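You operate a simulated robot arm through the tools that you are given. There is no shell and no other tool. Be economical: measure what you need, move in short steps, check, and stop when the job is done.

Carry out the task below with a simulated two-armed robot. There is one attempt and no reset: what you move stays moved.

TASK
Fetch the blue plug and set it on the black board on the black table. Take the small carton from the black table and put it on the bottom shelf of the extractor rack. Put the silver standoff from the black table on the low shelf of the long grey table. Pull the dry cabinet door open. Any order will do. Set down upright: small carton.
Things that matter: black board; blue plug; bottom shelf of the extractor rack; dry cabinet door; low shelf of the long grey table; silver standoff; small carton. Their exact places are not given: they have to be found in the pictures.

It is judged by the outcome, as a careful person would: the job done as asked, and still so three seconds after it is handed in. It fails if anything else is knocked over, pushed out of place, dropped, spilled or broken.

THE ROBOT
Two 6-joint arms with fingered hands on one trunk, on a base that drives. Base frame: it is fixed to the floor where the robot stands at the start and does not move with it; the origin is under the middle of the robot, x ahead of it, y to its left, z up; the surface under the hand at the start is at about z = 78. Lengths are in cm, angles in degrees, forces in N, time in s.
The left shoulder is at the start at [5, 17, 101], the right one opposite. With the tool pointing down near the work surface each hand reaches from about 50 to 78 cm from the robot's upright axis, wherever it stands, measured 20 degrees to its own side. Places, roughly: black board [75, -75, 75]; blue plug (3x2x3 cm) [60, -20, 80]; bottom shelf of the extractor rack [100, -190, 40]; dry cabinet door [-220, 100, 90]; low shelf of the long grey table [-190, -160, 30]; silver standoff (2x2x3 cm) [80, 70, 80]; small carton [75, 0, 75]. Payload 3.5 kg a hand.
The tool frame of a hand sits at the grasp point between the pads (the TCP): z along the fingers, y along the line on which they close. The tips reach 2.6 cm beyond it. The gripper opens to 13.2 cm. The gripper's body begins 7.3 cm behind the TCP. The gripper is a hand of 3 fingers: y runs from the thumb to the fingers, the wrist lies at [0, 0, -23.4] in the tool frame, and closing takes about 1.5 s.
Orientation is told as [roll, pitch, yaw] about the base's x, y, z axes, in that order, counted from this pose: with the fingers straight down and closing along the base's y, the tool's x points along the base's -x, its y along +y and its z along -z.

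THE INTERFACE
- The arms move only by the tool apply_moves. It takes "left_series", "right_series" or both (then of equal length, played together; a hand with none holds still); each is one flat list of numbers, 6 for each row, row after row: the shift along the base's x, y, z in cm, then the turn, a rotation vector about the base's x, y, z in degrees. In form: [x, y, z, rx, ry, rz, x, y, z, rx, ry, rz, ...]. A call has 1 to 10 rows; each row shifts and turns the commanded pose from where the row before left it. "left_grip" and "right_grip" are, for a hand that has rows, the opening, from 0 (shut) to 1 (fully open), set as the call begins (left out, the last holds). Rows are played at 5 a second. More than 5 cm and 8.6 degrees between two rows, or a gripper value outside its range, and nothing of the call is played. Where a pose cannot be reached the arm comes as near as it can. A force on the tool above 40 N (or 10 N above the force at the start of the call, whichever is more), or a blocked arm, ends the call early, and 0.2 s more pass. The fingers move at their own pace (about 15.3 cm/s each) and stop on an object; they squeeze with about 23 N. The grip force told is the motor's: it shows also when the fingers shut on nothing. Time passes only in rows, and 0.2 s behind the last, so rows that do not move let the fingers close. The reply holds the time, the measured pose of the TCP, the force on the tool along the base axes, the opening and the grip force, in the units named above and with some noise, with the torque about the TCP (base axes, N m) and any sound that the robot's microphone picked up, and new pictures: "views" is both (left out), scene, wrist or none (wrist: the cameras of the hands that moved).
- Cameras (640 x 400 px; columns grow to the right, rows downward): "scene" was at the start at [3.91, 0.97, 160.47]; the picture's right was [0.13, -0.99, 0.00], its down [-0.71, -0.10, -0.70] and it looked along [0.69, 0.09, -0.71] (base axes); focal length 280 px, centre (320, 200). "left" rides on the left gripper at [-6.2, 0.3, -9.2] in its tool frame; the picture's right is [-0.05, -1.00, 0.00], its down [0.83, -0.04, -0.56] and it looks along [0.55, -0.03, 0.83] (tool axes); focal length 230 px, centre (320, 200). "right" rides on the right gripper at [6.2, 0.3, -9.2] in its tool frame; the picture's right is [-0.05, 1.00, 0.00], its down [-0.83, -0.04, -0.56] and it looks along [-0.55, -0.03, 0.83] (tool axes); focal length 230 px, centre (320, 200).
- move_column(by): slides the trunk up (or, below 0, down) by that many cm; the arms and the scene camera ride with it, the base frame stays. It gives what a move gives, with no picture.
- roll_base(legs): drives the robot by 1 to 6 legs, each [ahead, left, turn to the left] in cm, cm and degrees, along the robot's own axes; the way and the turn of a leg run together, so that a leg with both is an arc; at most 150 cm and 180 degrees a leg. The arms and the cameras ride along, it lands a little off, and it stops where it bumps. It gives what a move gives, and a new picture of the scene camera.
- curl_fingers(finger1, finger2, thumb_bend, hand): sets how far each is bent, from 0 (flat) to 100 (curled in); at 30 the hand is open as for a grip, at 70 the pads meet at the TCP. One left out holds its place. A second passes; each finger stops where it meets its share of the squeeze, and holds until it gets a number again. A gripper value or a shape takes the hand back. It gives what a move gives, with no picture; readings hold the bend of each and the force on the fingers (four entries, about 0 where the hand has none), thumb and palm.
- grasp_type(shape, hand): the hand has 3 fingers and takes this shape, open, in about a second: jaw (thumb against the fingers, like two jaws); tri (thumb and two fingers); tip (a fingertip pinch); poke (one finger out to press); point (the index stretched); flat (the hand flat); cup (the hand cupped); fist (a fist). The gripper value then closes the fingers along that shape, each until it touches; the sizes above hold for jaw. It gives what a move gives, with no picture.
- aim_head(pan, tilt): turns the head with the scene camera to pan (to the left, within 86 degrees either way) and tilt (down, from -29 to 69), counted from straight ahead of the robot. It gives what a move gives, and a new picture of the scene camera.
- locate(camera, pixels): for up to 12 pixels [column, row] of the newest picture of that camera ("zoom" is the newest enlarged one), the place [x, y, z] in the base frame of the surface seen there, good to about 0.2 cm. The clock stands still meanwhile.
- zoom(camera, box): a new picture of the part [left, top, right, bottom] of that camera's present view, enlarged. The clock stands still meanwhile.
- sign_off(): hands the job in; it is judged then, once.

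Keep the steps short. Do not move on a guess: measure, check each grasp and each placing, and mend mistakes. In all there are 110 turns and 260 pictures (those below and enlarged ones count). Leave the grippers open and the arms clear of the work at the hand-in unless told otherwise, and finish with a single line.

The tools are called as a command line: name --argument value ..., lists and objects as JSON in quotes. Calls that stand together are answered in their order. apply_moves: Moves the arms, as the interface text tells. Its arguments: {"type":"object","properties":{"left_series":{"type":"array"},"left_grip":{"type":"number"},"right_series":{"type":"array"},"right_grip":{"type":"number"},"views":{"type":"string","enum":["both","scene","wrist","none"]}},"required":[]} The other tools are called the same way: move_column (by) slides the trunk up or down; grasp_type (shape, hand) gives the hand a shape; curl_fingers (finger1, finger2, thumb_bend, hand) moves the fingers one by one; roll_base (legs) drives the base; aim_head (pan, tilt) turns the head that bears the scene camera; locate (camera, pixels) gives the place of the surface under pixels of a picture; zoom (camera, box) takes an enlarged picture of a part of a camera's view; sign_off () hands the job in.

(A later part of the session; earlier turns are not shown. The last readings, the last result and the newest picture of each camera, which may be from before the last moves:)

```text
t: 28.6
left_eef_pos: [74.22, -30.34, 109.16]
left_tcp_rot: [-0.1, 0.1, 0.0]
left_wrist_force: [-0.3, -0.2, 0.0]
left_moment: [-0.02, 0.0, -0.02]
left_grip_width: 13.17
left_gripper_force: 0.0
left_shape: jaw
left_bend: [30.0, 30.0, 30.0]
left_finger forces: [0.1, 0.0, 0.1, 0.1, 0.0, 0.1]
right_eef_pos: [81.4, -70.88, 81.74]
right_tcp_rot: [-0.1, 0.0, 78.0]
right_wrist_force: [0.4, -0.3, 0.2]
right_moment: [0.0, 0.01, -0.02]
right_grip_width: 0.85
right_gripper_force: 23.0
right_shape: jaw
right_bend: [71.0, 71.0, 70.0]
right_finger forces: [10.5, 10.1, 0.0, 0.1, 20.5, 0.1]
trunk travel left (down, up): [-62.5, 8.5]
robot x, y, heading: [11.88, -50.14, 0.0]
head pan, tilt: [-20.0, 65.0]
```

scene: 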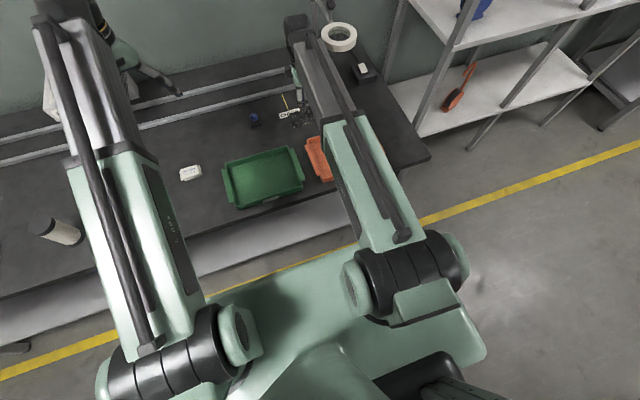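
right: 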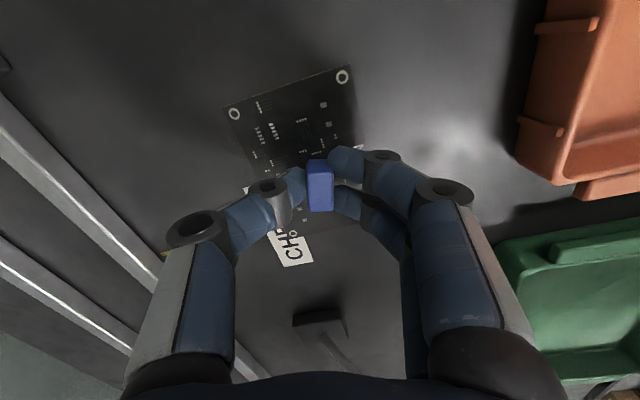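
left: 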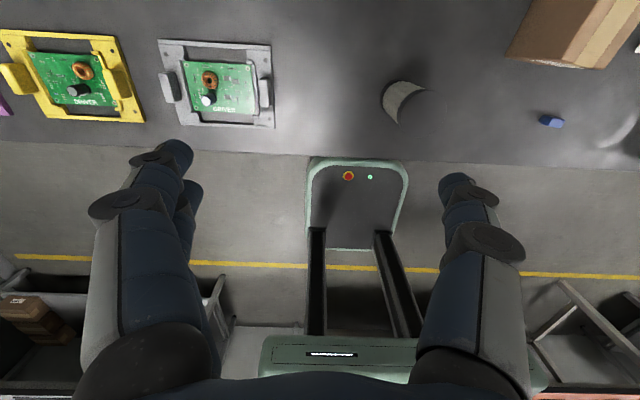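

apply_moves --right_series '[0, 0, -0.2, 0, 0, 0, 0, 0, -0.1, 0, 0, 0]' --views "none"

```text
t: 29.2
left_eef_pos: [74.11, -30.4, 109.31]
left_tcp_rot: [0.0, 0.0, -0.1]
left_wrist_force: [0.3, -0.6, -0.6]
left_moment: [0.0, -0.05, 0.0]
left_grip_width: 13.18
left_gripper_force: 0.0
left_shape: jaw
left_bend: [30.0, 30.0, 30.0]
left_finger forces: [0.0, 0.1, 0.1, 0.0, 0.0, 0.0]
right_eef_pos: [81.49, -70.76, 81.55]
right_tcp_rot: [-0.1, 0.0, 77.9]
right_wrist_force: [0.6, -1.1, 10.8]
right_moment: [-0.03, 0.03, -0.01]
right_grip_width: 0.89
right_gripper_force: 22.8
right_shape: jaw
right_bend: [71.0, 71.0, 71.0]
right_finger forces: [11.7, 11.3, 0.0, 0.0, 24.4, 0.1]
trunk travel left (down, up): [-62.5, 8.5]
robot x, y, heading: [12.03, -50.07, -0.1]
head pan, tilt: [-20.0, 65.0]
```

Now 10.8 N upward: the plug stands on the board. I ease up 0.1, open, and rise.

apply_moves --right_series '[0, 0, 0.1, 0, 0, 0, 0, 0, 0, 0, 0, 0, 0, 0, 0, 0, 0, 0, 0, 0, 0, 0, 0, 0, 0, 0, 0, 0, 0, 0]' --right_grip 0.5 --views "wrist"

apply_moves --right_series '[0, 0, 3, 0, 0, 0, 0, 0, 4.5, 0, 0, 0, 0, 0, 5, 0, 0, 0, 0, 0, 5, 0, 0, 0, 0, 0, 5, 0, 0, 0]' --views "wrist"

zoom --camera "right" --box '[220, 30, 460, 180]'

```text
t: 30.4
left_eef_pos: [74.25, -30.36, 109.25]
left_tcp_rot: [0.0, 0.0, -0.2]
left_wrist_force: [0.1, 0.1, -0.6]
left_moment: [-0.02, 0.02, -0.03]
left_grip_width: 13.2
left_gripper_force: 0.1
left_shape: jaw
left_bend: [30.0, 30.0, 30.0]
left_finger forces: [0.0, 0.0, 0.0, 0.0, 0.0, 0.0]
right_eef_pos: [81.44, -70.79, 81.43]
right_tcp_rot: [0.0, 0.1, 77.9]
right_wrist_force: [-0.2, -0.7, 0.2]
right_moment: [0.01, -0.01, -0.04]
right_grip_width: 6.53
right_gripper_force: 0.0
right_shape: jaw
right_bend: [73.0, 73.0, 70.0]
right_finger forces: [0.0, 0.0, 0.0, 0.0, 0.1, 0.1]
trunk travel left (down, up): [-62.5, 8.5]
robot x, y, heading: [12.31, -50.29, -0.0]
head pan, tilt: [-20.0, 65.0]
```

right: 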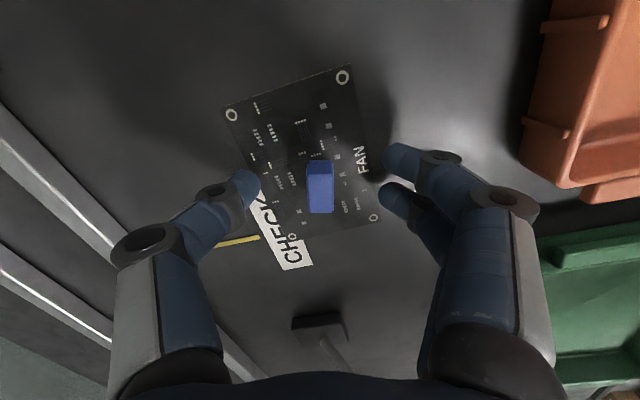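

```text
t: 31.6
left_eef_pos: [74.22, -30.45, 109.23]
left_tcp_rot: [0.1, -0.1, -0.1]
left_wrist_force: [0.0, -1.0, -0.3]
left_moment: [0.0, -0.01, 0.02]
left_grip_width: 13.18
left_gripper_force: 0.1
left_shape: jaw
left_bend: [30.0, 30.0, 30.0]
left_finger forces: [0.2, 0.1, 0.1, 0.0, 0.1, 0.0]
right_eef_pos: [81.62, -70.78, 104.14]
right_tcp_rot: [0.0, -0.1, 77.9]
right_wrist_force: [-0.3, 0.7, 0.8]
right_moment: [-0.01, -0.02, 0.02]
right_grip_width: 6.56
right_gripper_force: 0.0
right_shape: jaw
right_bend: [73.0, 73.0, 70.0]
right_finger forces: [0.0, 0.0, 0.0, 0.1, 0.1, 0.0]
trunk travel left (down, up): [-62.5, 8.5]
robot x, y, heading: [12.21, -50.43, -0.2]
head pan, tilt: [-20.0, 65.0]
```

right: 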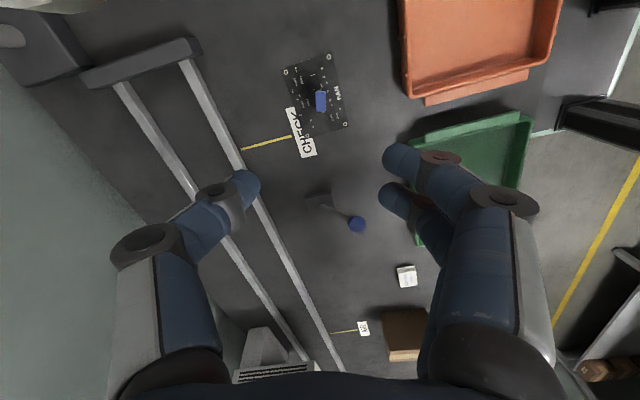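

```text
2.67 times, centred on (340, 105) of right
```

zoom: 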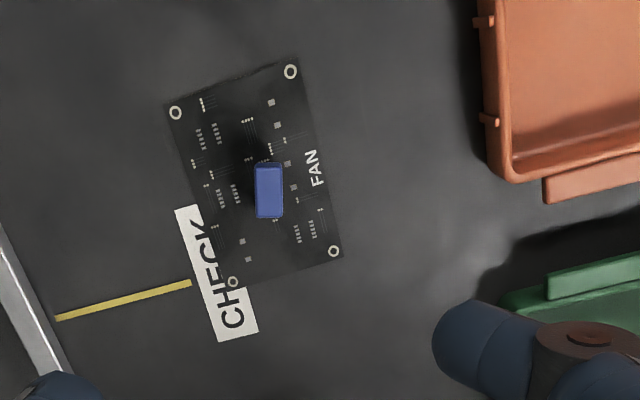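

The plug stands well inside the board. Next I measure the rack from here; I turn the head to it.

aim_head --pan -62 --tilt 38

zoom --camera "scene" --box '[200, 20, 520, 220]'

```text
t: 32.7
left_eef_pos: [74.32, -30.36, 109.16]
left_tcp_rot: [0.1, 0.0, -0.1]
left_wrist_force: [0.9, 0.0, 0.1]
left_moment: [0.0, 0.03, -0.01]
left_grip_width: 13.21
left_gripper_force: 0.1
left_shape: jaw
left_bend: [30.0, 30.0, 30.0]
left_finger forces: [0.0, 0.0, 0.1, 0.1, 0.0, 0.0]
right_eef_pos: [81.64, -70.65, 103.98]
right_tcp_rot: [-0.1, 0.0, 77.9]
right_wrist_force: [0.8, -0.5, 1.1]
right_moment: [-0.02, 0.0, 0.0]
right_grip_width: 6.57
right_gripper_force: 0.0
right_shape: jaw
right_bend: [73.0, 73.0, 70.0]
right_finger forces: [0.1, 0.0, 0.0, 0.0, 0.0, 0.1]
trunk travel left (down, up): [-62.5, 8.5]
robot x, y, heading: [12.32, -49.87, 0.1]
head pan, tilt: [-62.0, 38.0]
```

scene: 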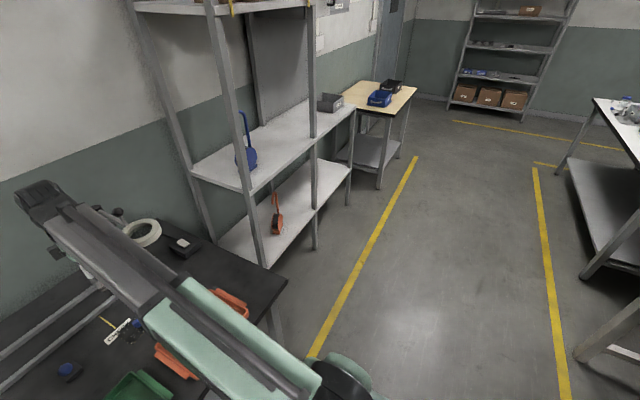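

```text
2.00 times, centred on (360, 120) of scene
```

zoom: 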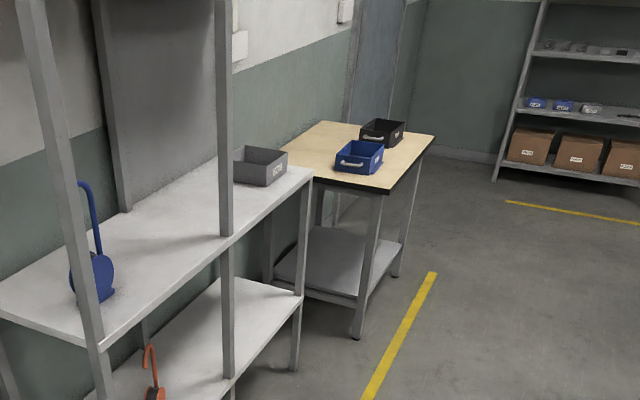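

locate --camera "scene" --pixels '[[240, 240], [300, 200], [320, 195], [345, 170], [278, 235], [250, 191], [275, 225], [315, 220], [255, 215], [353, 108], [265, 262], [350, 175]]'

zoom --camera "scene" --box '[210, 130, 370, 280]'

```text
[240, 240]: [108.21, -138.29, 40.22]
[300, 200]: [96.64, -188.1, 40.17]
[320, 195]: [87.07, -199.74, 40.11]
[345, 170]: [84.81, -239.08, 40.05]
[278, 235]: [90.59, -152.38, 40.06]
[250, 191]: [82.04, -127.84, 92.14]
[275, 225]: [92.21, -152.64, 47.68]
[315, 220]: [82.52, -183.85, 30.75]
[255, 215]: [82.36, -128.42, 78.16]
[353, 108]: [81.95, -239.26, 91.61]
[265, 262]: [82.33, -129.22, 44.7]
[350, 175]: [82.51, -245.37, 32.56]
```

```text
2.67 times, centred on (290, 205) of scene
```

zoom: 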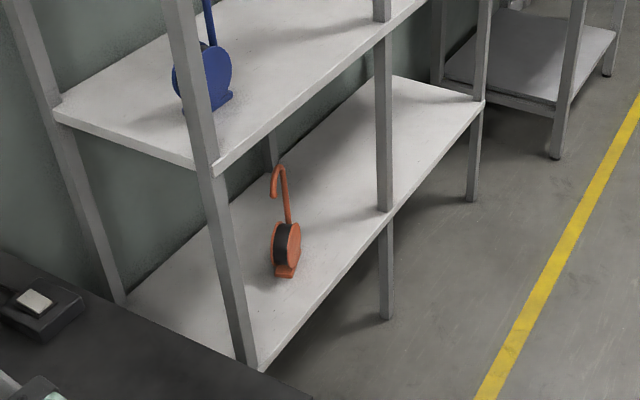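

Free bay of the bottom shelf: y −186…−243, front x 83, z 40.2; the orange tool is at (92,−152). Now I go back for the carton: 12 cm back, 28 cm left.

roll_base --legs '[[-14, 0, 0], [0, 28, 0]]'

aim_head --pan 0 --tilt 50

```text
t: 35.6
left_eef_pos: [60.16, -2.02, 109.22]
left_tcp_rot: [-0.1, 0.0, 0.2]
left_wrist_force: [0.2, 0.4, 0.2]
left_moment: [0.01, 0.0, 0.03]
left_grip_width: 13.21
left_gripper_force: 0.1
left_shape: jaw
left_bend: [30.0, 30.0, 30.0]
left_finger forces: [0.0, 0.0, 0.1, 0.0, 0.0, 0.1]
right_eef_pos: [67.59, -42.33, 104.04]
right_tcp_rot: [0.0, 0.1, 78.1]
right_wrist_force: [-0.2, 0.2, -0.2]
right_moment: [-0.03, 0.03, -0.02]
right_grip_width: 6.54
right_gripper_force: 0.0
right_shape: jaw
right_bend: [73.0, 73.0, 70.0]
right_finger forces: [0.0, 0.1, 0.1, 0.1, 0.1, 0.0]
trunk travel left (down, up): [-62.5, 8.5]
robot x, y, heading: [-1.56, -22.37, 0.1]
head pan, tilt: [-62.0, 38.0]
```

scene: 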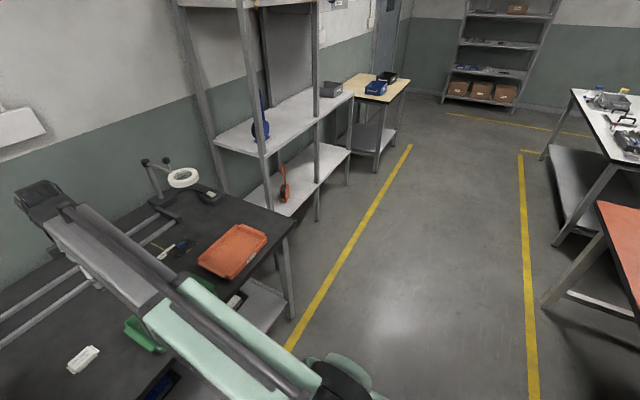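

```text
t: 36.9
left_eef_pos: [60.06, -2.03, 109.27]
left_tcp_rot: [0.1, 0.0, 0.1]
left_wrist_force: [0.2, 0.0, 0.3]
left_moment: [-0.01, 0.02, 0.01]
left_grip_width: 13.22
left_gripper_force: 0.1
left_shape: jaw
left_bend: [30.0, 30.0, 30.0]
left_finger forces: [0.0, 0.0, 0.0, 0.0, 0.0, 0.0]
right_eef_pos: [67.65, -42.4, 104.04]
right_tcp_rot: [0.1, 0.1, 78.2]
right_wrist_force: [1.0, -1.0, 0.4]
right_moment: [0.01, -0.01, -0.01]
right_grip_width: 6.57
right_gripper_force: 0.1
right_shape: jaw
right_bend: [73.0, 73.0, 70.0]
right_finger forces: [0.0, 0.0, 0.0, 0.0, 0.0, 0.1]
trunk travel left (down, up): [-62.5, 8.5]
robot x, y, heading: [-1.88, -22.49, 0.4]
head pan, tilt: [0.0, 50.0]
```

scene: 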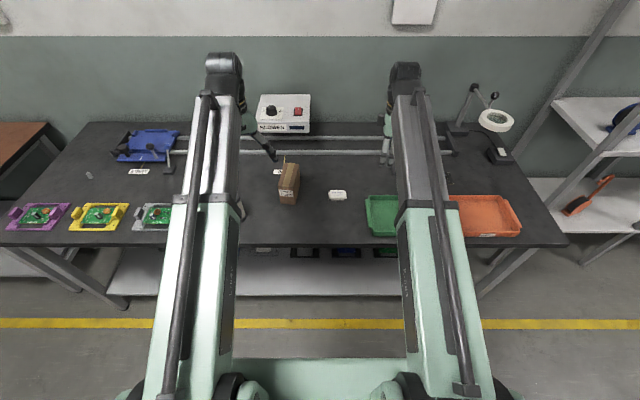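

Now I measure the carton closely.

zoom --camera "scene" --box '[240, 140, 340, 215]'

locate --camera "zoom" --pixels '[[282, 138], [378, 142], [245, 310], [350, 322], [252, 350], [335, 365], [248, 295], [345, 305], [370, 240], [305, 230], [240, 222]]'

```text
5.33 times, centred on (290, 178) of scene
```

zoom: 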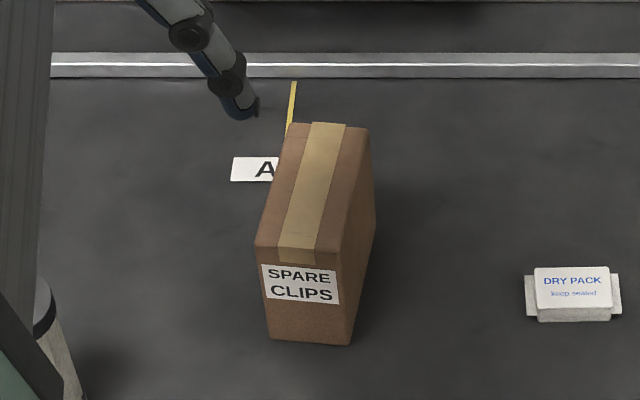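

```text
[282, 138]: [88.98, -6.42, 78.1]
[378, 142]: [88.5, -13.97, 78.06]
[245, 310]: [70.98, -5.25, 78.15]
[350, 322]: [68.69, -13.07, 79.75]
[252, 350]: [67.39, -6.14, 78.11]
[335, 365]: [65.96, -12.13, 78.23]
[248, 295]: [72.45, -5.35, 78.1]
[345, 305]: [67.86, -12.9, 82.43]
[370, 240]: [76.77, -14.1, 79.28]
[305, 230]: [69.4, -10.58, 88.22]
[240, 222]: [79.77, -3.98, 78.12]
```

locate --camera "zoom" --pixels '[[262, 240], [338, 244], [294, 132], [362, 134], [272, 325], [340, 338], [274, 200], [350, 205]]'

```text
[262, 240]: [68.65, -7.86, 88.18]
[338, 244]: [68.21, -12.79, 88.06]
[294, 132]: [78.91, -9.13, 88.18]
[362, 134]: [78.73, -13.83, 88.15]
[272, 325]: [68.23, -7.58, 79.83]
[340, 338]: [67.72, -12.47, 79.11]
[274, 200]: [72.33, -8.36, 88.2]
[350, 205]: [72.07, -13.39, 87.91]
```

Carton: top face x 68.2–79.3, width 5.3 cm, height 10, turned about −6.7°, centre (73.5,−10.7). I'll grip it with the left hand from the front, tool 20° below horizontal, so it fits later under the upper shelf. First turn the hand in free air.

apply_moves --left_series '[0, -0.8, 0, 0, -7.78, 0, 0, -0.8, 0, 0, -7.78, 0, 0, -0.8, 0, 0, -7.78, 0, 0, -0.8, 0, 0, -7.78, 0, 0, -0.8, 0, 0, -7.78, 0, 0, -0.8, 0, 0, -7.78, 0, 0, -0.8, 0, 0, -7.78, 0, 0, -0.8, 0, 0, -7.78, 0, 0, -0.8, 0, 0, -7.78, 0, 0, 0, 0, 0, 0, -6.7]' --left_grip 0.75 --views "both"

```text
t: 39.1
left_eef_pos: [66.87, -9.71, 110.63]
left_tcp_rot: [-0.6, -70.1, -6.0]
left_wrist_force: [0.8, 0.0, -0.1]
left_moment: [-0.02, 0.02, -0.01]
left_grip_width: 9.94
left_gripper_force: 0.1
left_shape: jaw
left_bend: [63.0, 63.0, 60.0]
left_finger forces: [0.1, 0.0, 0.0, 0.0, 0.0, 0.0]
left hand out of reach, approached as far as the arm can: row 6, 7, 8, 9
right_eef_pos: [67.63, -42.43, 103.99]
right_tcp_rot: [0.0, 0.0, 78.3]
right_wrist_force: [-0.2, 0.2, 0.6]
right_moment: [0.03, 0.01, -0.02]
right_grip_width: 6.55
right_gripper_force: 0.0
right_shape: jaw
right_bend: [73.0, 73.0, 70.0]
right_finger forces: [0.0, 0.0, 0.0, 0.0, 0.0, 0.1]
trunk travel left (down, up): [-62.5, 8.5]
robot x, y, heading: [-2.04, -22.29, 0.2]
head pan, tilt: [0.0, 50.0]
```

scene: 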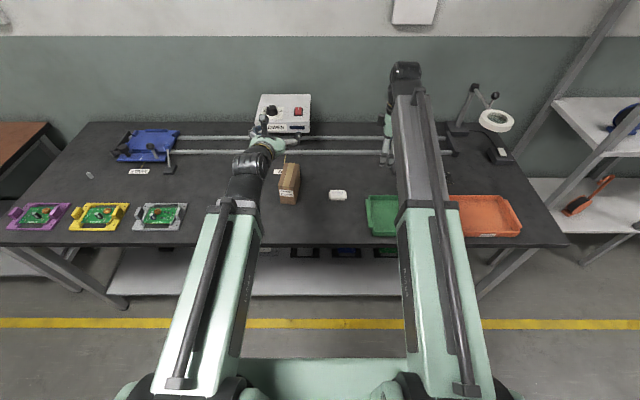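
left: 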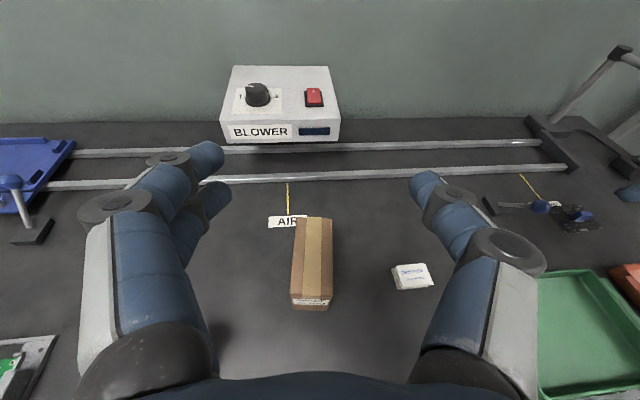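

The arm can't fold closer than ~69 cm ahead, so I back the base 13 cm and leave room to approach the carton from the front.

roll_base --legs '[[-13, 0, 0]]'

apply_moves --left_series '[0, 0, -4.5, 0, 0, 0, 0, 0, -4.5, 0, 0, 0, 0, 0, -4.5, 0, 0, 0, 0, 0, -4.5, 0, 0, 0]' --views "wrist"

```text
t: 40.4
left_eef_pos: [53.55, -9.66, 110.63]
left_tcp_rot: [-0.4, -70.1, -6.1]
left_wrist_force: [-0.7, 0.3, 0.1]
left_moment: [-0.02, 0.03, 0.0]
left_grip_width: 9.92
left_gripper_force: 0.0
left_shape: jaw
left_bend: [63.0, 63.0, 60.0]
left_finger forces: [0.0, 0.0, 0.0, 0.0, 0.0, 0.0]
right_eef_pos: [54.36, -42.27, 104.1]
right_tcp_rot: [0.1, 0.1, 78.2]
right_wrist_force: [-0.6, -0.1, 0.2]
right_moment: [0.0, 0.0, -0.01]
right_grip_width: 6.54
right_gripper_force: 0.0
right_shape: jaw
right_bend: [73.0, 73.0, 70.0]
right_finger forces: [0.0, 0.1, 0.0, 0.1, 0.0, 0.0]
trunk travel left (down, up): [-62.5, 8.5]
robot x, y, heading: [-15.27, -22.16, 0.3]
head pan, tilt: [0.0, 50.0]
```

scene: 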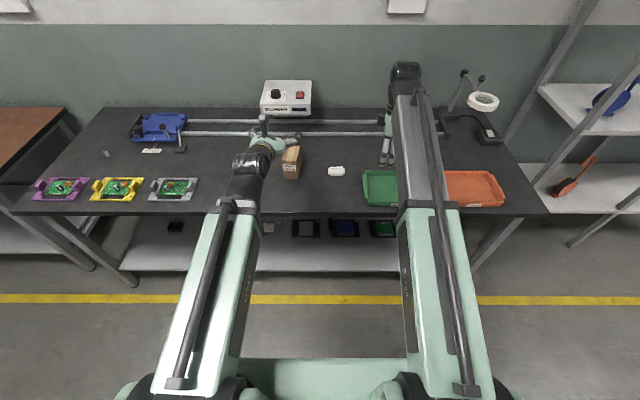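

```text
t: 41.4
left_eef_pos: [53.71, -9.75, 92.48]
left_tcp_rot: [-0.4, -70.1, -6.0]
left_wrist_force: [-0.2, -0.2, 0.7]
left_moment: [0.0, -0.04, 0.0]
left_grip_width: 9.93
left_gripper_force: 0.2
left_shape: jaw
left_bend: [63.0, 63.0, 60.0]
left_finger forces: [0.1, 0.1, 0.0, 0.0, 0.1, 0.1]
right_eef_pos: [54.46, -42.25, 104.0]
right_tcp_rot: [0.0, 0.0, 78.3]
right_wrist_force: [0.5, 0.4, 0.5]
right_moment: [0.0, -0.04, -0.02]
right_grip_width: 6.55
right_gripper_force: 0.1
right_shape: jaw
right_bend: [73.0, 73.0, 70.0]
right_finger forces: [0.0, 0.1, 0.0, 0.0, 0.0, 0.0]
trunk travel left (down, up): [-62.5, 8.5]
robot x, y, heading: [-14.92, -22.46, 0.0]
head pan, tilt: [0.0, 50.0]
```

left: 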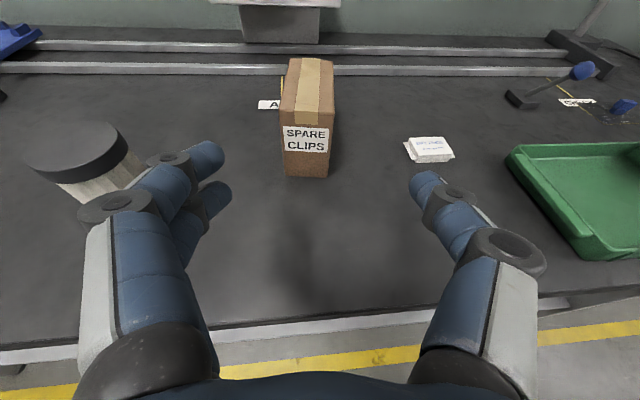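

I line up with the carton's axis: shift +1.1 in y, lower 9 cm to z 83.5.

apply_moves --left_series '[0, 1.1, -4.5, 0, 0, -0.7, 0, 0, -4.5, 0, 0, 0, 4, -0.45, 0, 0, 0, 0, 4, -0.45, 0, 0, 0, 0]' --views "wrist"

```text
t: 42.4
left_eef_pos: [61.67, -9.58, 83.44]
left_tcp_rot: [-0.6, -69.8, -6.5]
left_wrist_force: [1.2, -0.2, -0.1]
left_moment: [0.0, -0.02, 0.0]
left_grip_width: 9.93
left_gripper_force: 0.1
left_shape: jaw
left_bend: [63.0, 63.0, 60.0]
left_finger forces: [0.0, 0.0, 0.0, 0.1, 0.0, 0.0]
right_eef_pos: [54.62, -42.23, 104.11]
right_tcp_rot: [0.0, 0.0, 78.2]
right_wrist_force: [-0.5, -0.5, -0.8]
right_moment: [-0.03, -0.01, -0.01]
right_grip_width: 6.53
right_gripper_force: 0.3
right_shape: jaw
right_bend: [73.0, 73.0, 70.0]
right_finger forces: [0.1, 0.1, 0.1, 0.1, 0.0, 0.0]
trunk travel left (down, up): [-62.5, 8.5]
robot x, y, heading: [-15.42, -22.36, 0.3]
head pan, tilt: [0.0, 50.0]
```

left: 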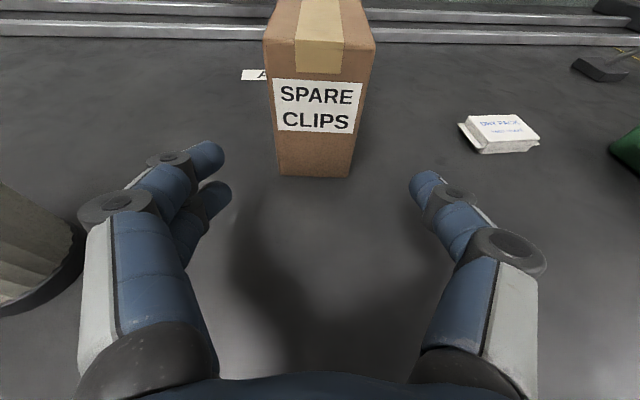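

Centred. I advance 10.6 cm so the fingers straddle the carton.

apply_moves --left_series '[4, -0.45, 0, 0, 0, 0, 4, -0.45, 0, 0, 0, 0, 2.6, -0.3, 0, 0, 0, 0]' --views "wrist"

```text
t: 43.2
left_eef_pos: [72.38, -10.82, 83.52]
left_tcp_rot: [-0.5, -70.0, -6.7]
left_wrist_force: [-0.4, 0.1, -0.3]
left_moment: [-0.01, 0.01, -0.01]
left_grip_width: 9.94
left_gripper_force: 0.2
left_shape: jaw
left_bend: [63.0, 63.0, 60.0]
left_finger forces: [0.0, 0.0, 0.1, 0.0, 0.0, 0.1]
right_eef_pos: [54.51, -42.29, 104.0]
right_tcp_rot: [0.0, 0.0, 78.3]
right_wrist_force: [0.4, -0.5, -0.6]
right_moment: [-0.01, -0.02, -0.03]
right_grip_width: 6.54
right_gripper_force: 0.1
right_shape: jaw
right_bend: [73.0, 73.0, 70.0]
right_finger forces: [0.0, 0.1, 0.0, 0.0, 0.0, 0.0]
trunk travel left (down, up): [-62.5, 8.5]
robot x, y, heading: [-15.36, -21.95, 0.2]
head pan, tilt: [0.0, 50.0]
```

left: 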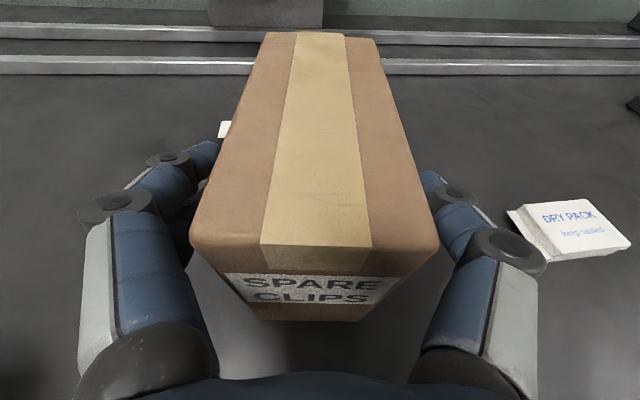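

Fingers are on both sides. I close.

apply_moves --left_series '[0, 0, 0, 0, 0, 0, 0, 0, 0, 0, 0, 0, 0, 0, 0, 0, 0, 0, 0, 0, 0, 0, 0, 0, 0, 0, 0, 0, 0, 0, 0, 0, 0, 0, 0, 0]' --left_grip 0 --views "wrist"

```text
t: 44.6
left_eef_pos: [72.42, -10.75, 83.56]
left_tcp_rot: [-0.5, -70.0, -6.8]
left_wrist_force: [0.8, -0.3, 1.5]
left_moment: [-0.01, 0.0, 0.04]
left_grip_width: 5.18
left_gripper_force: 23.3
left_shape: jaw
left_bend: [73.0, 73.0, 70.0]
left_finger forces: [10.3, 10.4, 0.1, 0.0, 20.8, 0.0]
right_eef_pos: [54.57, -42.31, 104.14]
right_tcp_rot: [-0.1, 0.0, 78.3]
right_wrist_force: [-0.4, 0.5, -0.2]
right_moment: [-0.03, 0.01, -0.07]
right_grip_width: 6.52
right_gripper_force: 0.1
right_shape: jaw
right_bend: [73.0, 73.0, 70.0]
right_finger forces: [0.0, 0.1, 0.0, 0.0, 0.1, 0.1]
trunk travel left (down, up): [-62.5, 8.5]
robot x, y, heading: [-15.08, -22.39, 0.3]
head pan, tilt: [0.0, 50.0]
```

left: 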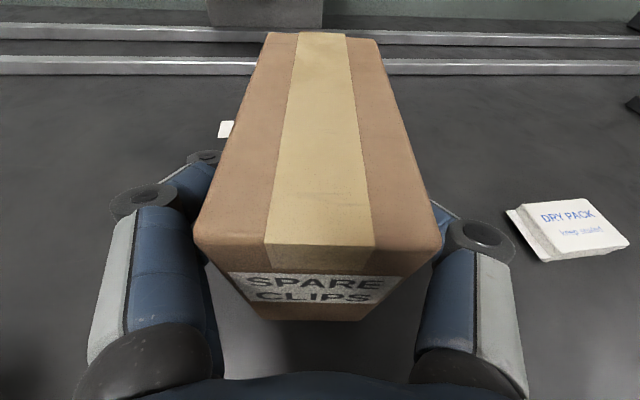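

Gripped at 5.2 cm, 10/10/21 N. I lift 4 cm and check for slip.

apply_moves --left_series '[0, 0, 2, 0, 0, 0, 0, 0, 2, 0, 0, 0, 0, 0, 4, 0, 0, 0, 0, 0, 4, 0, 0, 0]' --views "wrist"

```text
t: 45.6
left_eef_pos: [72.44, -10.82, 95.53]
left_tcp_rot: [-0.4, -69.9, -6.7]
left_wrist_force: [0.5, 0.3, -1.9]
left_moment: [0.01, 0.07, -0.01]
left_grip_width: 5.19
left_gripper_force: 22.9
left_shape: jaw
left_bend: [73.0, 73.0, 70.0]
left_finger forces: [10.4, 10.4, 0.0, 0.0, 20.8, 0.0]
right_eef_pos: [54.5, -42.19, 103.98]
right_tcp_rot: [0.0, 0.0, 78.3]
right_wrist_force: [0.1, 0.1, 0.6]
right_moment: [0.01, -0.01, 0.02]
right_grip_width: 6.54
right_gripper_force: 0.1
right_shape: jaw
right_bend: [73.0, 73.0, 70.0]
right_finger forces: [0.0, 0.1, 0.0, 0.1, 0.1, 0.0]
trunk travel left (down, up): [-62.5, 8.5]
robot x, y, heading: [-14.99, -22.33, 0.3]
head pan, tilt: [0.0, 50.0]
```

left: 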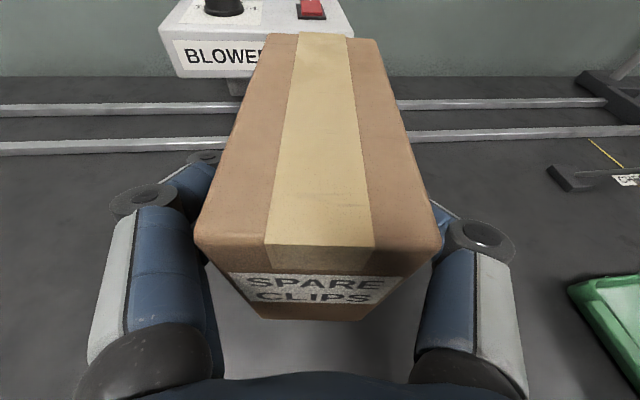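

Held firmly. I back off 20 cm and drive 196 cm right, in front of the rack's free bay.

roll_base --legs '[[-20, 0, 0], [0, -98, 0], [0, -98, 0]]'

aim_head --pan 0 --tilt 40

```text
t: 56.5
left_eef_pos: [53.12, -205.37, 95.56]
left_tcp_rot: [-0.5, -70.1, -7.0]
left_wrist_force: [0.4, -0.4, -2.0]
left_moment: [-0.02, 0.02, 0.0]
left_grip_width: 5.24
left_gripper_force: 23.0
left_shape: jaw
left_bend: [73.0, 73.0, 70.0]
left_finger forces: [10.5, 10.3, 0.0, 0.0, 20.8, 0.0]
right_eef_pos: [35.17, -236.78, 104.04]
right_tcp_rot: [-0.1, 0.0, 78.1]
right_wrist_force: [-0.3, -0.2, 0.2]
right_moment: [0.01, 0.01, 0.02]
right_grip_width: 6.54
right_gripper_force: 0.0
right_shape: jaw
right_bend: [73.0, 73.0, 70.0]
right_finger forces: [0.1, 0.0, 0.0, 0.0, 0.0, 0.0]
trunk travel left (down, up): [-62.5, 8.5]
robot x, y, heading: [-34.61, -216.52, 0.0]
head pan, tilt: [0.0, 50.0]
```

scene: 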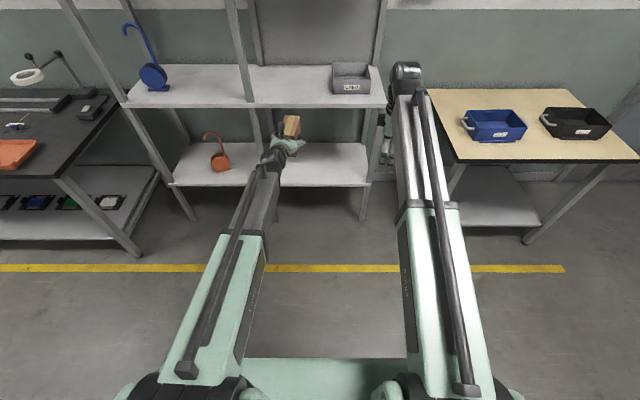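

```text
t: 57.2
left_eef_pos: [53.06, -205.32, 95.42]
left_tcp_rot: [-0.5, -70.0, -7.0]
left_wrist_force: [0.3, 0.3, -2.6]
left_moment: [-0.02, 0.07, 0.02]
left_grip_width: 5.16
left_gripper_force: 22.6
left_shape: jaw
left_bend: [73.0, 73.0, 70.0]
left_finger forces: [10.3, 10.4, 0.1, 0.0, 20.8, 0.0]
right_eef_pos: [35.14, -236.75, 104.03]
right_tcp_rot: [0.0, 0.0, 78.1]
right_wrist_force: [-0.5, 0.9, -0.4]
right_moment: [-0.01, -0.04, 0.02]
right_grip_width: 6.57
right_gripper_force: 0.2
right_shape: jaw
right_bend: [73.0, 73.0, 70.0]
right_finger forces: [0.1, 0.1, 0.1, 0.0, 0.1, 0.0]
trunk travel left (down, up): [-62.5, 8.5]
robot x, y, heading: [-34.63, -216.73, 0.1]
head pan, tilt: [0.0, 40.0]
```

scene: 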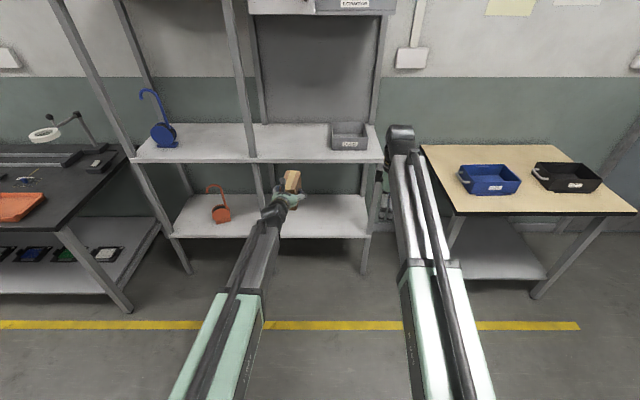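

The rack is labelled and the free bay is in view. I measure posts and the wooden table's front, then pull the right hand back toward the body.

locate --camera "scene" --pixels '[[253, 155], [256, 185], [330, 237], [366, 220], [373, 180], [456, 214], [520, 213], [330, 215], [340, 160], [300, 237]]'

apply_moves --right_series '[-3.5, 0, 0, 0, 0, -8, -3.5, 0, 0, 0, 0, -8, -3.5, 0, 0, 0, 0, -8, -3.5, 0, 0, 0, 0, -8, 0, 0, 0, 0, 0, -8, 0, 0, 0, 0, 0, -8, 0, 0, 0, 0, 0, -8, 0, 0, 0, 0, 0, -8, 0, 0, 0, 0, 0, -8, 0, 0, 0, 0, 0, -6]' --views "none"

move_column --by -32

```text
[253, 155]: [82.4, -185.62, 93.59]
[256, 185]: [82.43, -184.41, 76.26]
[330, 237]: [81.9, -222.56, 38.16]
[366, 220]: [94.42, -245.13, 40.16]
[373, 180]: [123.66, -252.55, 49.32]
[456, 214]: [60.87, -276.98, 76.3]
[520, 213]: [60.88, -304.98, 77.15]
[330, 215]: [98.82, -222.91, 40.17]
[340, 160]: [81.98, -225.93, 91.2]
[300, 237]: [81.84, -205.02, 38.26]
```

```text
t: 59.4
left_eef_pos: [52.94, -205.41, 95.49]
left_tcp_rot: [-0.5, -69.9, -6.9]
left_wrist_force: [0.0, -0.8, -2.5]
left_moment: [-0.06, 0.09, 0.0]
left_grip_width: 5.2
left_gripper_force: 22.9
left_shape: jaw
left_bend: [73.0, 73.0, 70.0]
left_finger forces: [10.4, 10.5, 0.0, 0.1, 20.8, 0.0]
right_eef_pos: [21.12, -236.73, 103.96]
right_tcp_rot: [-0.1, 0.0, 0.1]
right_wrist_force: [0.9, -1.0, 0.4]
right_moment: [0.02, 0.03, 0.01]
right_grip_width: 6.53
right_gripper_force: 0.2
right_shape: jaw
right_bend: [73.0, 73.0, 70.0]
right_finger forces: [0.1, 0.0, 0.1, 0.1, 0.0, 0.1]
trunk travel left (down, up): [-62.5, 8.5]
robot x, y, heading: [-34.46, -217.02, 0.1]
head pan, tilt: [0.0, 40.0]
```

```text
t: 62.6
left_eef_pos: [53.0, -205.25, 63.52]
left_tcp_rot: [-0.5, -70.1, -6.9]
left_wrist_force: [-0.5, 0.0, -2.5]
left_moment: [0.01, 0.06, 0.0]
left_grip_width: 5.22
left_gripper_force: 23.2
left_shape: jaw
left_bend: [73.0, 73.0, 70.0]
left_finger forces: [10.4, 10.5, 0.1, 0.1, 20.9, 0.0]
right_eef_pos: [21.16, -236.82, 72.14]
right_tcp_rot: [0.0, 0.0, 0.1]
right_wrist_force: [-1.3, 0.6, 0.5]
right_moment: [0.0, -0.03, -0.01]
right_grip_width: 6.54
right_gripper_force: 0.0
right_shape: jaw
right_bend: [73.0, 73.0, 70.0]
right_finger forces: [0.0, 0.1, 0.0, 0.1, 0.0, 0.1]
trunk travel left (down, up): [-30.5, 40.5]
robot x, y, heading: [-34.8, -216.13, 0.4]
head pan, tilt: [0.0, 40.0]
```

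Posts stand at y −184 and about −247; the wooden table starts at y ≈ −276. I lower the carton to TCP z 50 (its bottom at 44.6, 4.4 above the shelf).

apply_moves --left_series '[0, -0.5, -4.5, 0, 0, 0, 0, -0.5, -4.5, 0, 0, 0, 0, -0.5, -4.5, 0, 0, 0]' --views "wrist"

roll_base --legs '[[25, 0, 0]]'

zoom --camera "left" --box '[0, 0, 640, 400]'

```text
t: 63.4
left_eef_pos: [52.96, -206.9, 49.71]
left_tcp_rot: [2.6, -69.7, -10.3]
left_wrist_force: [0.3, -0.2, -1.6]
left_moment: [-0.04, 0.08, -0.03]
left_grip_width: 5.18
left_gripper_force: 22.9
left_shape: jaw
left_bend: [73.0, 73.0, 70.0]
left_finger forces: [10.4, 10.4, 0.0, 0.0, 20.9, 0.0]
right_eef_pos: [21.15, -236.89, 72.12]
right_tcp_rot: [0.1, -0.1, 0.1]
right_wrist_force: [0.8, -0.1, 0.2]
right_moment: [-0.03, 0.02, -0.02]
right_grip_width: 6.55
right_gripper_force: 0.1
right_shape: jaw
right_bend: [73.0, 73.0, 70.0]
right_finger forces: [0.0, 0.1, 0.1, 0.0, 0.0, 0.0]
trunk travel left (down, up): [-30.5, 40.5]
robot x, y, heading: [-34.65, -216.32, -0.1]
head pan, tilt: [0.0, 40.0]
```

left: 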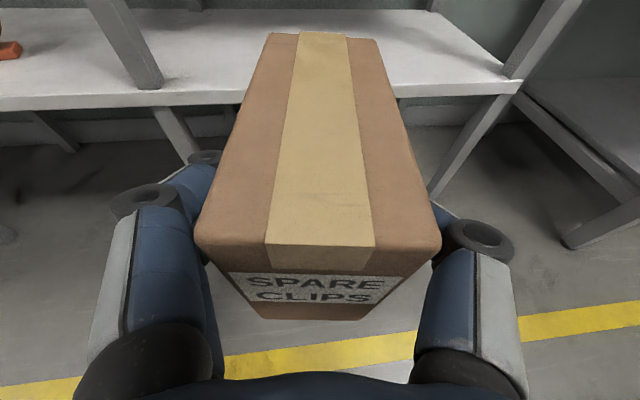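

```text
t: 65.2
left_eef_pos: [77.81, -206.79, 49.9]
left_tcp_rot: [-0.5, -69.9, -6.9]
left_wrist_force: [-0.3, 0.0, -2.2]
left_moment: [0.02, 0.06, 0.01]
left_grip_width: 5.2
left_gripper_force: 22.8
left_shape: jaw
left_bend: [73.0, 73.0, 70.0]
left_finger forces: [10.4, 10.4, 0.0, 0.0, 20.9, 0.0]
right_eef_pos: [45.91, -236.68, 72.01]
right_tcp_rot: [0.0, -0.1, 0.1]
right_wrist_force: [-0.1, -0.2, 0.4]
right_moment: [-0.02, 0.0, 0.01]
right_grip_width: 6.54
right_gripper_force: 0.1
right_shape: jaw
right_bend: [73.0, 73.0, 70.0]
right_finger forces: [0.1, 0.0, 0.0, 0.1, 0.1, 0.0]
trunk travel left (down, up): [-30.5, 40.5]
robot x, y, heading: [-9.63, -216.52, 0.1]
head pan, tilt: [0.0, 40.0]
```

scene: 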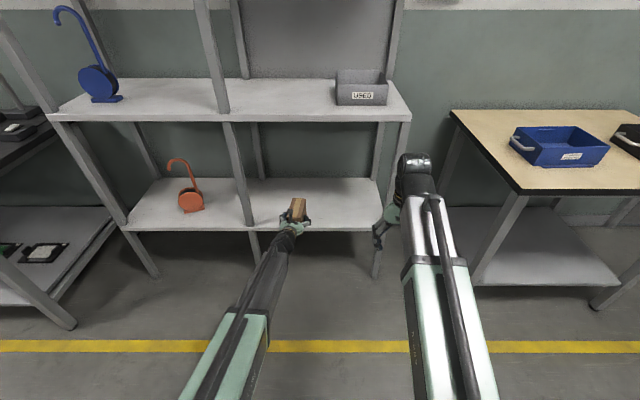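

```text
1.00 times, centred on (320, 200) of left (not enlarged: the box is as wide or as high as the picture)
```

zoom: 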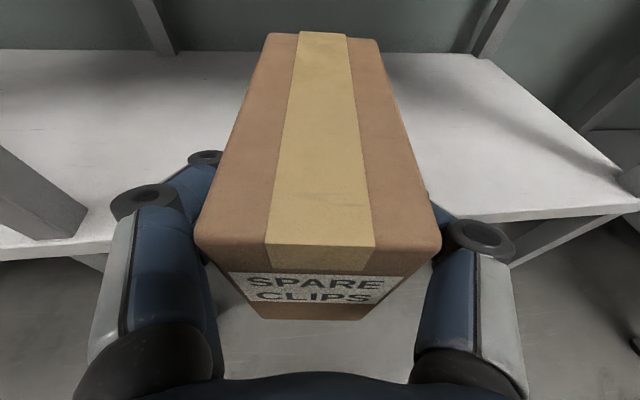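

Carton is over the shelf's front with clearance both sides. Ahead 14 cm more.

roll_base --legs '[[14, 0, 0]]'

apply_moves --left_series '[0, 0, -2, 0, 0, 0, 0, 0, -1.6, 0, 0, 0, 0, 0, -0.3, 0, 0, 0]' --views "wrist"

```text
t: 66.5
left_eef_pos: [91.85, -206.85, 49.92]
left_tcp_rot: [-0.4, -70.0, -7.0]
left_wrist_force: [0.5, -0.1, -2.5]
left_moment: [0.03, 0.03, -0.03]
left_grip_width: 5.19
left_gripper_force: 22.9
left_shape: jaw
left_bend: [73.0, 73.0, 70.0]
left_finger forces: [10.4, 10.3, 0.0, 0.1, 21.0, 0.0]
right_eef_pos: [59.94, -236.81, 72.01]
right_tcp_rot: [0.0, 0.0, 0.1]
right_wrist_force: [-0.6, 0.4, 0.5]
right_moment: [-0.01, 0.0, -0.03]
right_grip_width: 6.55
right_gripper_force: 0.0
right_shape: jaw
right_bend: [73.0, 73.0, 70.0]
right_finger forces: [0.0, 0.1, 0.1, 0.1, 0.1, 0.1]
trunk travel left (down, up): [-30.5, 40.5]
robot x, y, heading: [4.27, -216.54, 0.1]
head pan, tilt: [0.0, 40.0]
```

scene: 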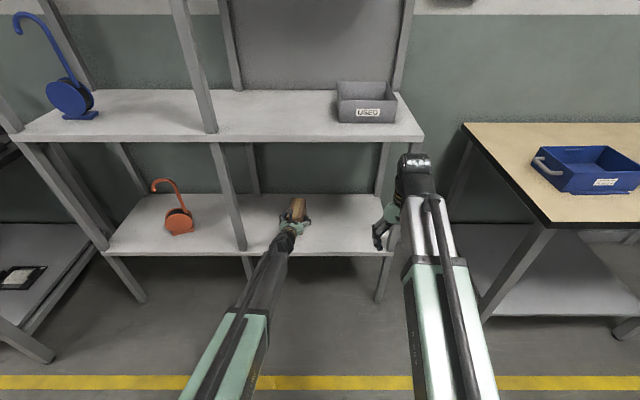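

```text
t: 67.3
left_eef_pos: [91.96, -206.95, 45.98]
left_tcp_rot: [-0.5, -69.9, -7.0]
left_wrist_force: [0.1, 0.0, -1.3]
left_moment: [-0.04, 0.02, 0.01]
left_grip_width: 5.18
left_gripper_force: 22.8
left_shape: jaw
left_bend: [73.0, 73.0, 70.0]
left_finger forces: [10.4, 10.4, 0.1, 0.0, 20.8, 0.1]
right_eef_pos: [59.91, -236.81, 72.04]
right_tcp_rot: [0.0, 0.0, 0.2]
right_wrist_force: [0.2, -0.2, 0.1]
right_moment: [-0.01, 0.0, -0.02]
right_grip_width: 6.53
right_gripper_force: 0.1
right_shape: jaw
right_bend: [73.0, 73.0, 70.0]
right_finger forces: [0.0, 0.0, 0.0, 0.0, 0.0, 0.0]
trunk travel left (down, up): [-30.5, 40.5]
robot x, y, heading: [4.2, -216.74, 0.2]
head pan, tilt: [0.0, 40.0]
```

left: 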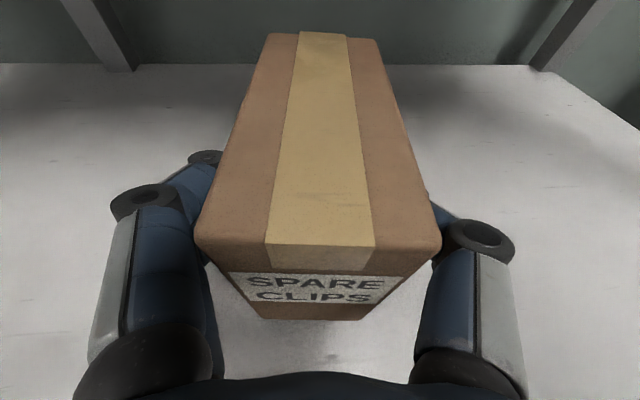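

apply_moves --left_series '[0, 0, -0.2, 0, 0, 0, 0, 0, -0.2, 0, 0, 0]' --views "none"

```text
t: 68.0
left_eef_pos: [91.82, -206.81, 45.62]
left_tcp_rot: [-0.4, -70.0, -7.0]
left_wrist_force: [-0.5, -0.6, -2.1]
left_moment: [0.02, 0.01, -0.02]
left_grip_width: 5.15
left_gripper_force: 23.0
left_shape: jaw
left_bend: [73.0, 73.0, 70.0]
left_finger forces: [10.4, 10.3, 0.0, 0.0, 20.8, 0.0]
right_eef_pos: [59.9, -236.88, 71.99]
right_tcp_rot: [-0.1, 0.0, 0.1]
right_wrist_force: [0.0, -0.5, -0.4]
right_moment: [0.01, 0.01, -0.01]
right_grip_width: 6.55
right_gripper_force: 0.2
right_shape: jaw
right_bend: [73.0, 73.0, 70.0]
right_finger forces: [0.0, 0.0, 0.0, 0.0, 0.1, 0.1]
trunk travel left (down, up): [-30.5, 40.5]
robot x, y, heading: [4.0, -216.55, -0.1]
head pan, tilt: [0.0, 40.0]
```

Not touching yet; a little lower.

apply_moves --left_series '[0, 0, -0.15, 0, 0, 0, 0, 0, -0.1, 0, 0, 0]' --views "none"

```text
t: 68.5
left_eef_pos: [91.88, -206.86, 45.57]
left_tcp_rot: [-0.5, -70.2, -6.9]
left_wrist_force: [1.2, 0.8, 6.8]
left_moment: [0.02, -0.09, 0.07]
left_grip_width: 5.15
left_gripper_force: 22.7
left_shape: jaw
left_bend: [73.0, 73.0, 70.0]
left_finger forces: [10.9, 11.0, 0.0, 0.0, 20.8, 0.0]
right_eef_pos: [59.88, -236.79, 72.06]
right_tcp_rot: [0.0, 0.1, 0.0]
right_wrist_force: [0.6, 0.0, 0.2]
right_moment: [-0.02, 0.0, 0.07]
right_grip_width: 6.54
right_gripper_force: 0.0
right_shape: jaw
right_bend: [73.0, 73.0, 70.0]
right_finger forces: [0.1, 0.0, 0.0, 0.0, 0.1, 0.0]
trunk travel left (down, up): [-30.5, 40.5]
robot x, y, heading: [4.72, -216.65, 0.1]
head pan, tilt: [0.0, 40.0]
```

The shelf bears the carton (+6.8 N). I open, then draw the hand straight back along its axis.

apply_moves --left_series '[0, 0, 0.1, 0, 0, 0, 0, 0, 0, 0, 0, 0, 0, 0, 0, 0, 0, 0, 0, 0, 0, 0, 0, 0]' --left_grip 0.75 --views "wrist"

apply_moves --left_series '[-4, 0.45, 0, 0, 0, 0, -4, 0.45, 0, 0, 0, 0, -4, 0.45, 0, 0, 0, 0, -3, 0.3, 0, 0, 0, 0]' --views "wrist"

```text
t: 69.5
left_eef_pos: [91.97, -206.95, 45.35]
left_tcp_rot: [-0.5, -70.0, -6.9]
left_wrist_force: [0.9, -1.4, -0.4]
left_moment: [0.02, 0.0, 0.02]
left_grip_width: 9.86
left_gripper_force: 0.0
left_shape: jaw
left_bend: [64.0, 64.0, 60.0]
left_finger forces: [0.0, 0.0, 0.0, 0.0, 0.1, 0.0]
right_eef_pos: [59.94, -236.84, 71.99]
right_tcp_rot: [0.1, 0.1, 0.1]
right_wrist_force: [0.0, 0.6, 0.4]
right_moment: [-0.02, 0.0, -0.03]
right_grip_width: 6.53
right_gripper_force: 0.1
right_shape: jaw
right_bend: [73.0, 73.0, 70.0]
right_finger forces: [0.0, 0.1, 0.0, 0.0, 0.1, 0.1]
trunk travel left (down, up): [-30.5, 40.5]
robot x, y, heading: [3.83, -216.49, 0.1]
head pan, tilt: [0.0, 40.0]
```

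left: 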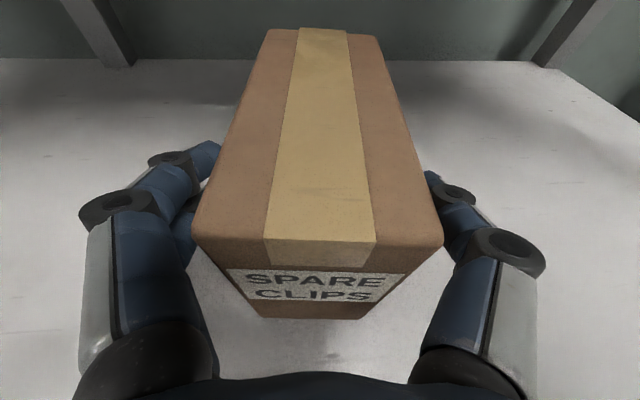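

```text
t: 70.5
left_eef_pos: [76.91, -205.3, 45.46]
left_tcp_rot: [-0.4, -69.9, -7.0]
left_wrist_force: [-0.3, -0.2, 0.6]
left_moment: [0.01, -0.04, 0.0]
left_grip_width: 9.85
left_gripper_force: 0.0
left_shape: jaw
left_bend: [64.0, 64.0, 60.0]
left_finger forces: [0.0, 0.1, 0.0, 0.1, 0.0, 0.0]
right_eef_pos: [59.98, -236.85, 72.06]
right_tcp_rot: [0.0, 0.0, 0.0]
right_wrist_force: [-0.2, -0.4, 0.1]
right_moment: [0.01, 0.01, 0.02]
right_grip_width: 6.54
right_gripper_force: 0.2
right_shape: jaw
right_bend: [73.0, 73.0, 70.0]
right_finger forces: [0.1, 0.0, 0.0, 0.0, 0.1, 0.0]
trunk travel left (down, up): [-30.5, 40.5]
robot x, y, heading: [4.42, -216.31, 0.1]
head pan, tilt: [0.0, 40.0]
```

left: 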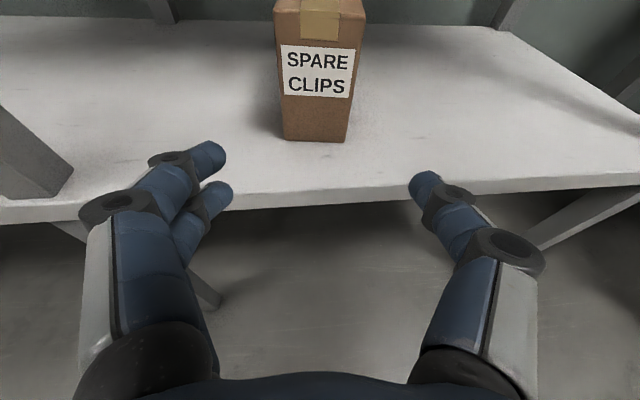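

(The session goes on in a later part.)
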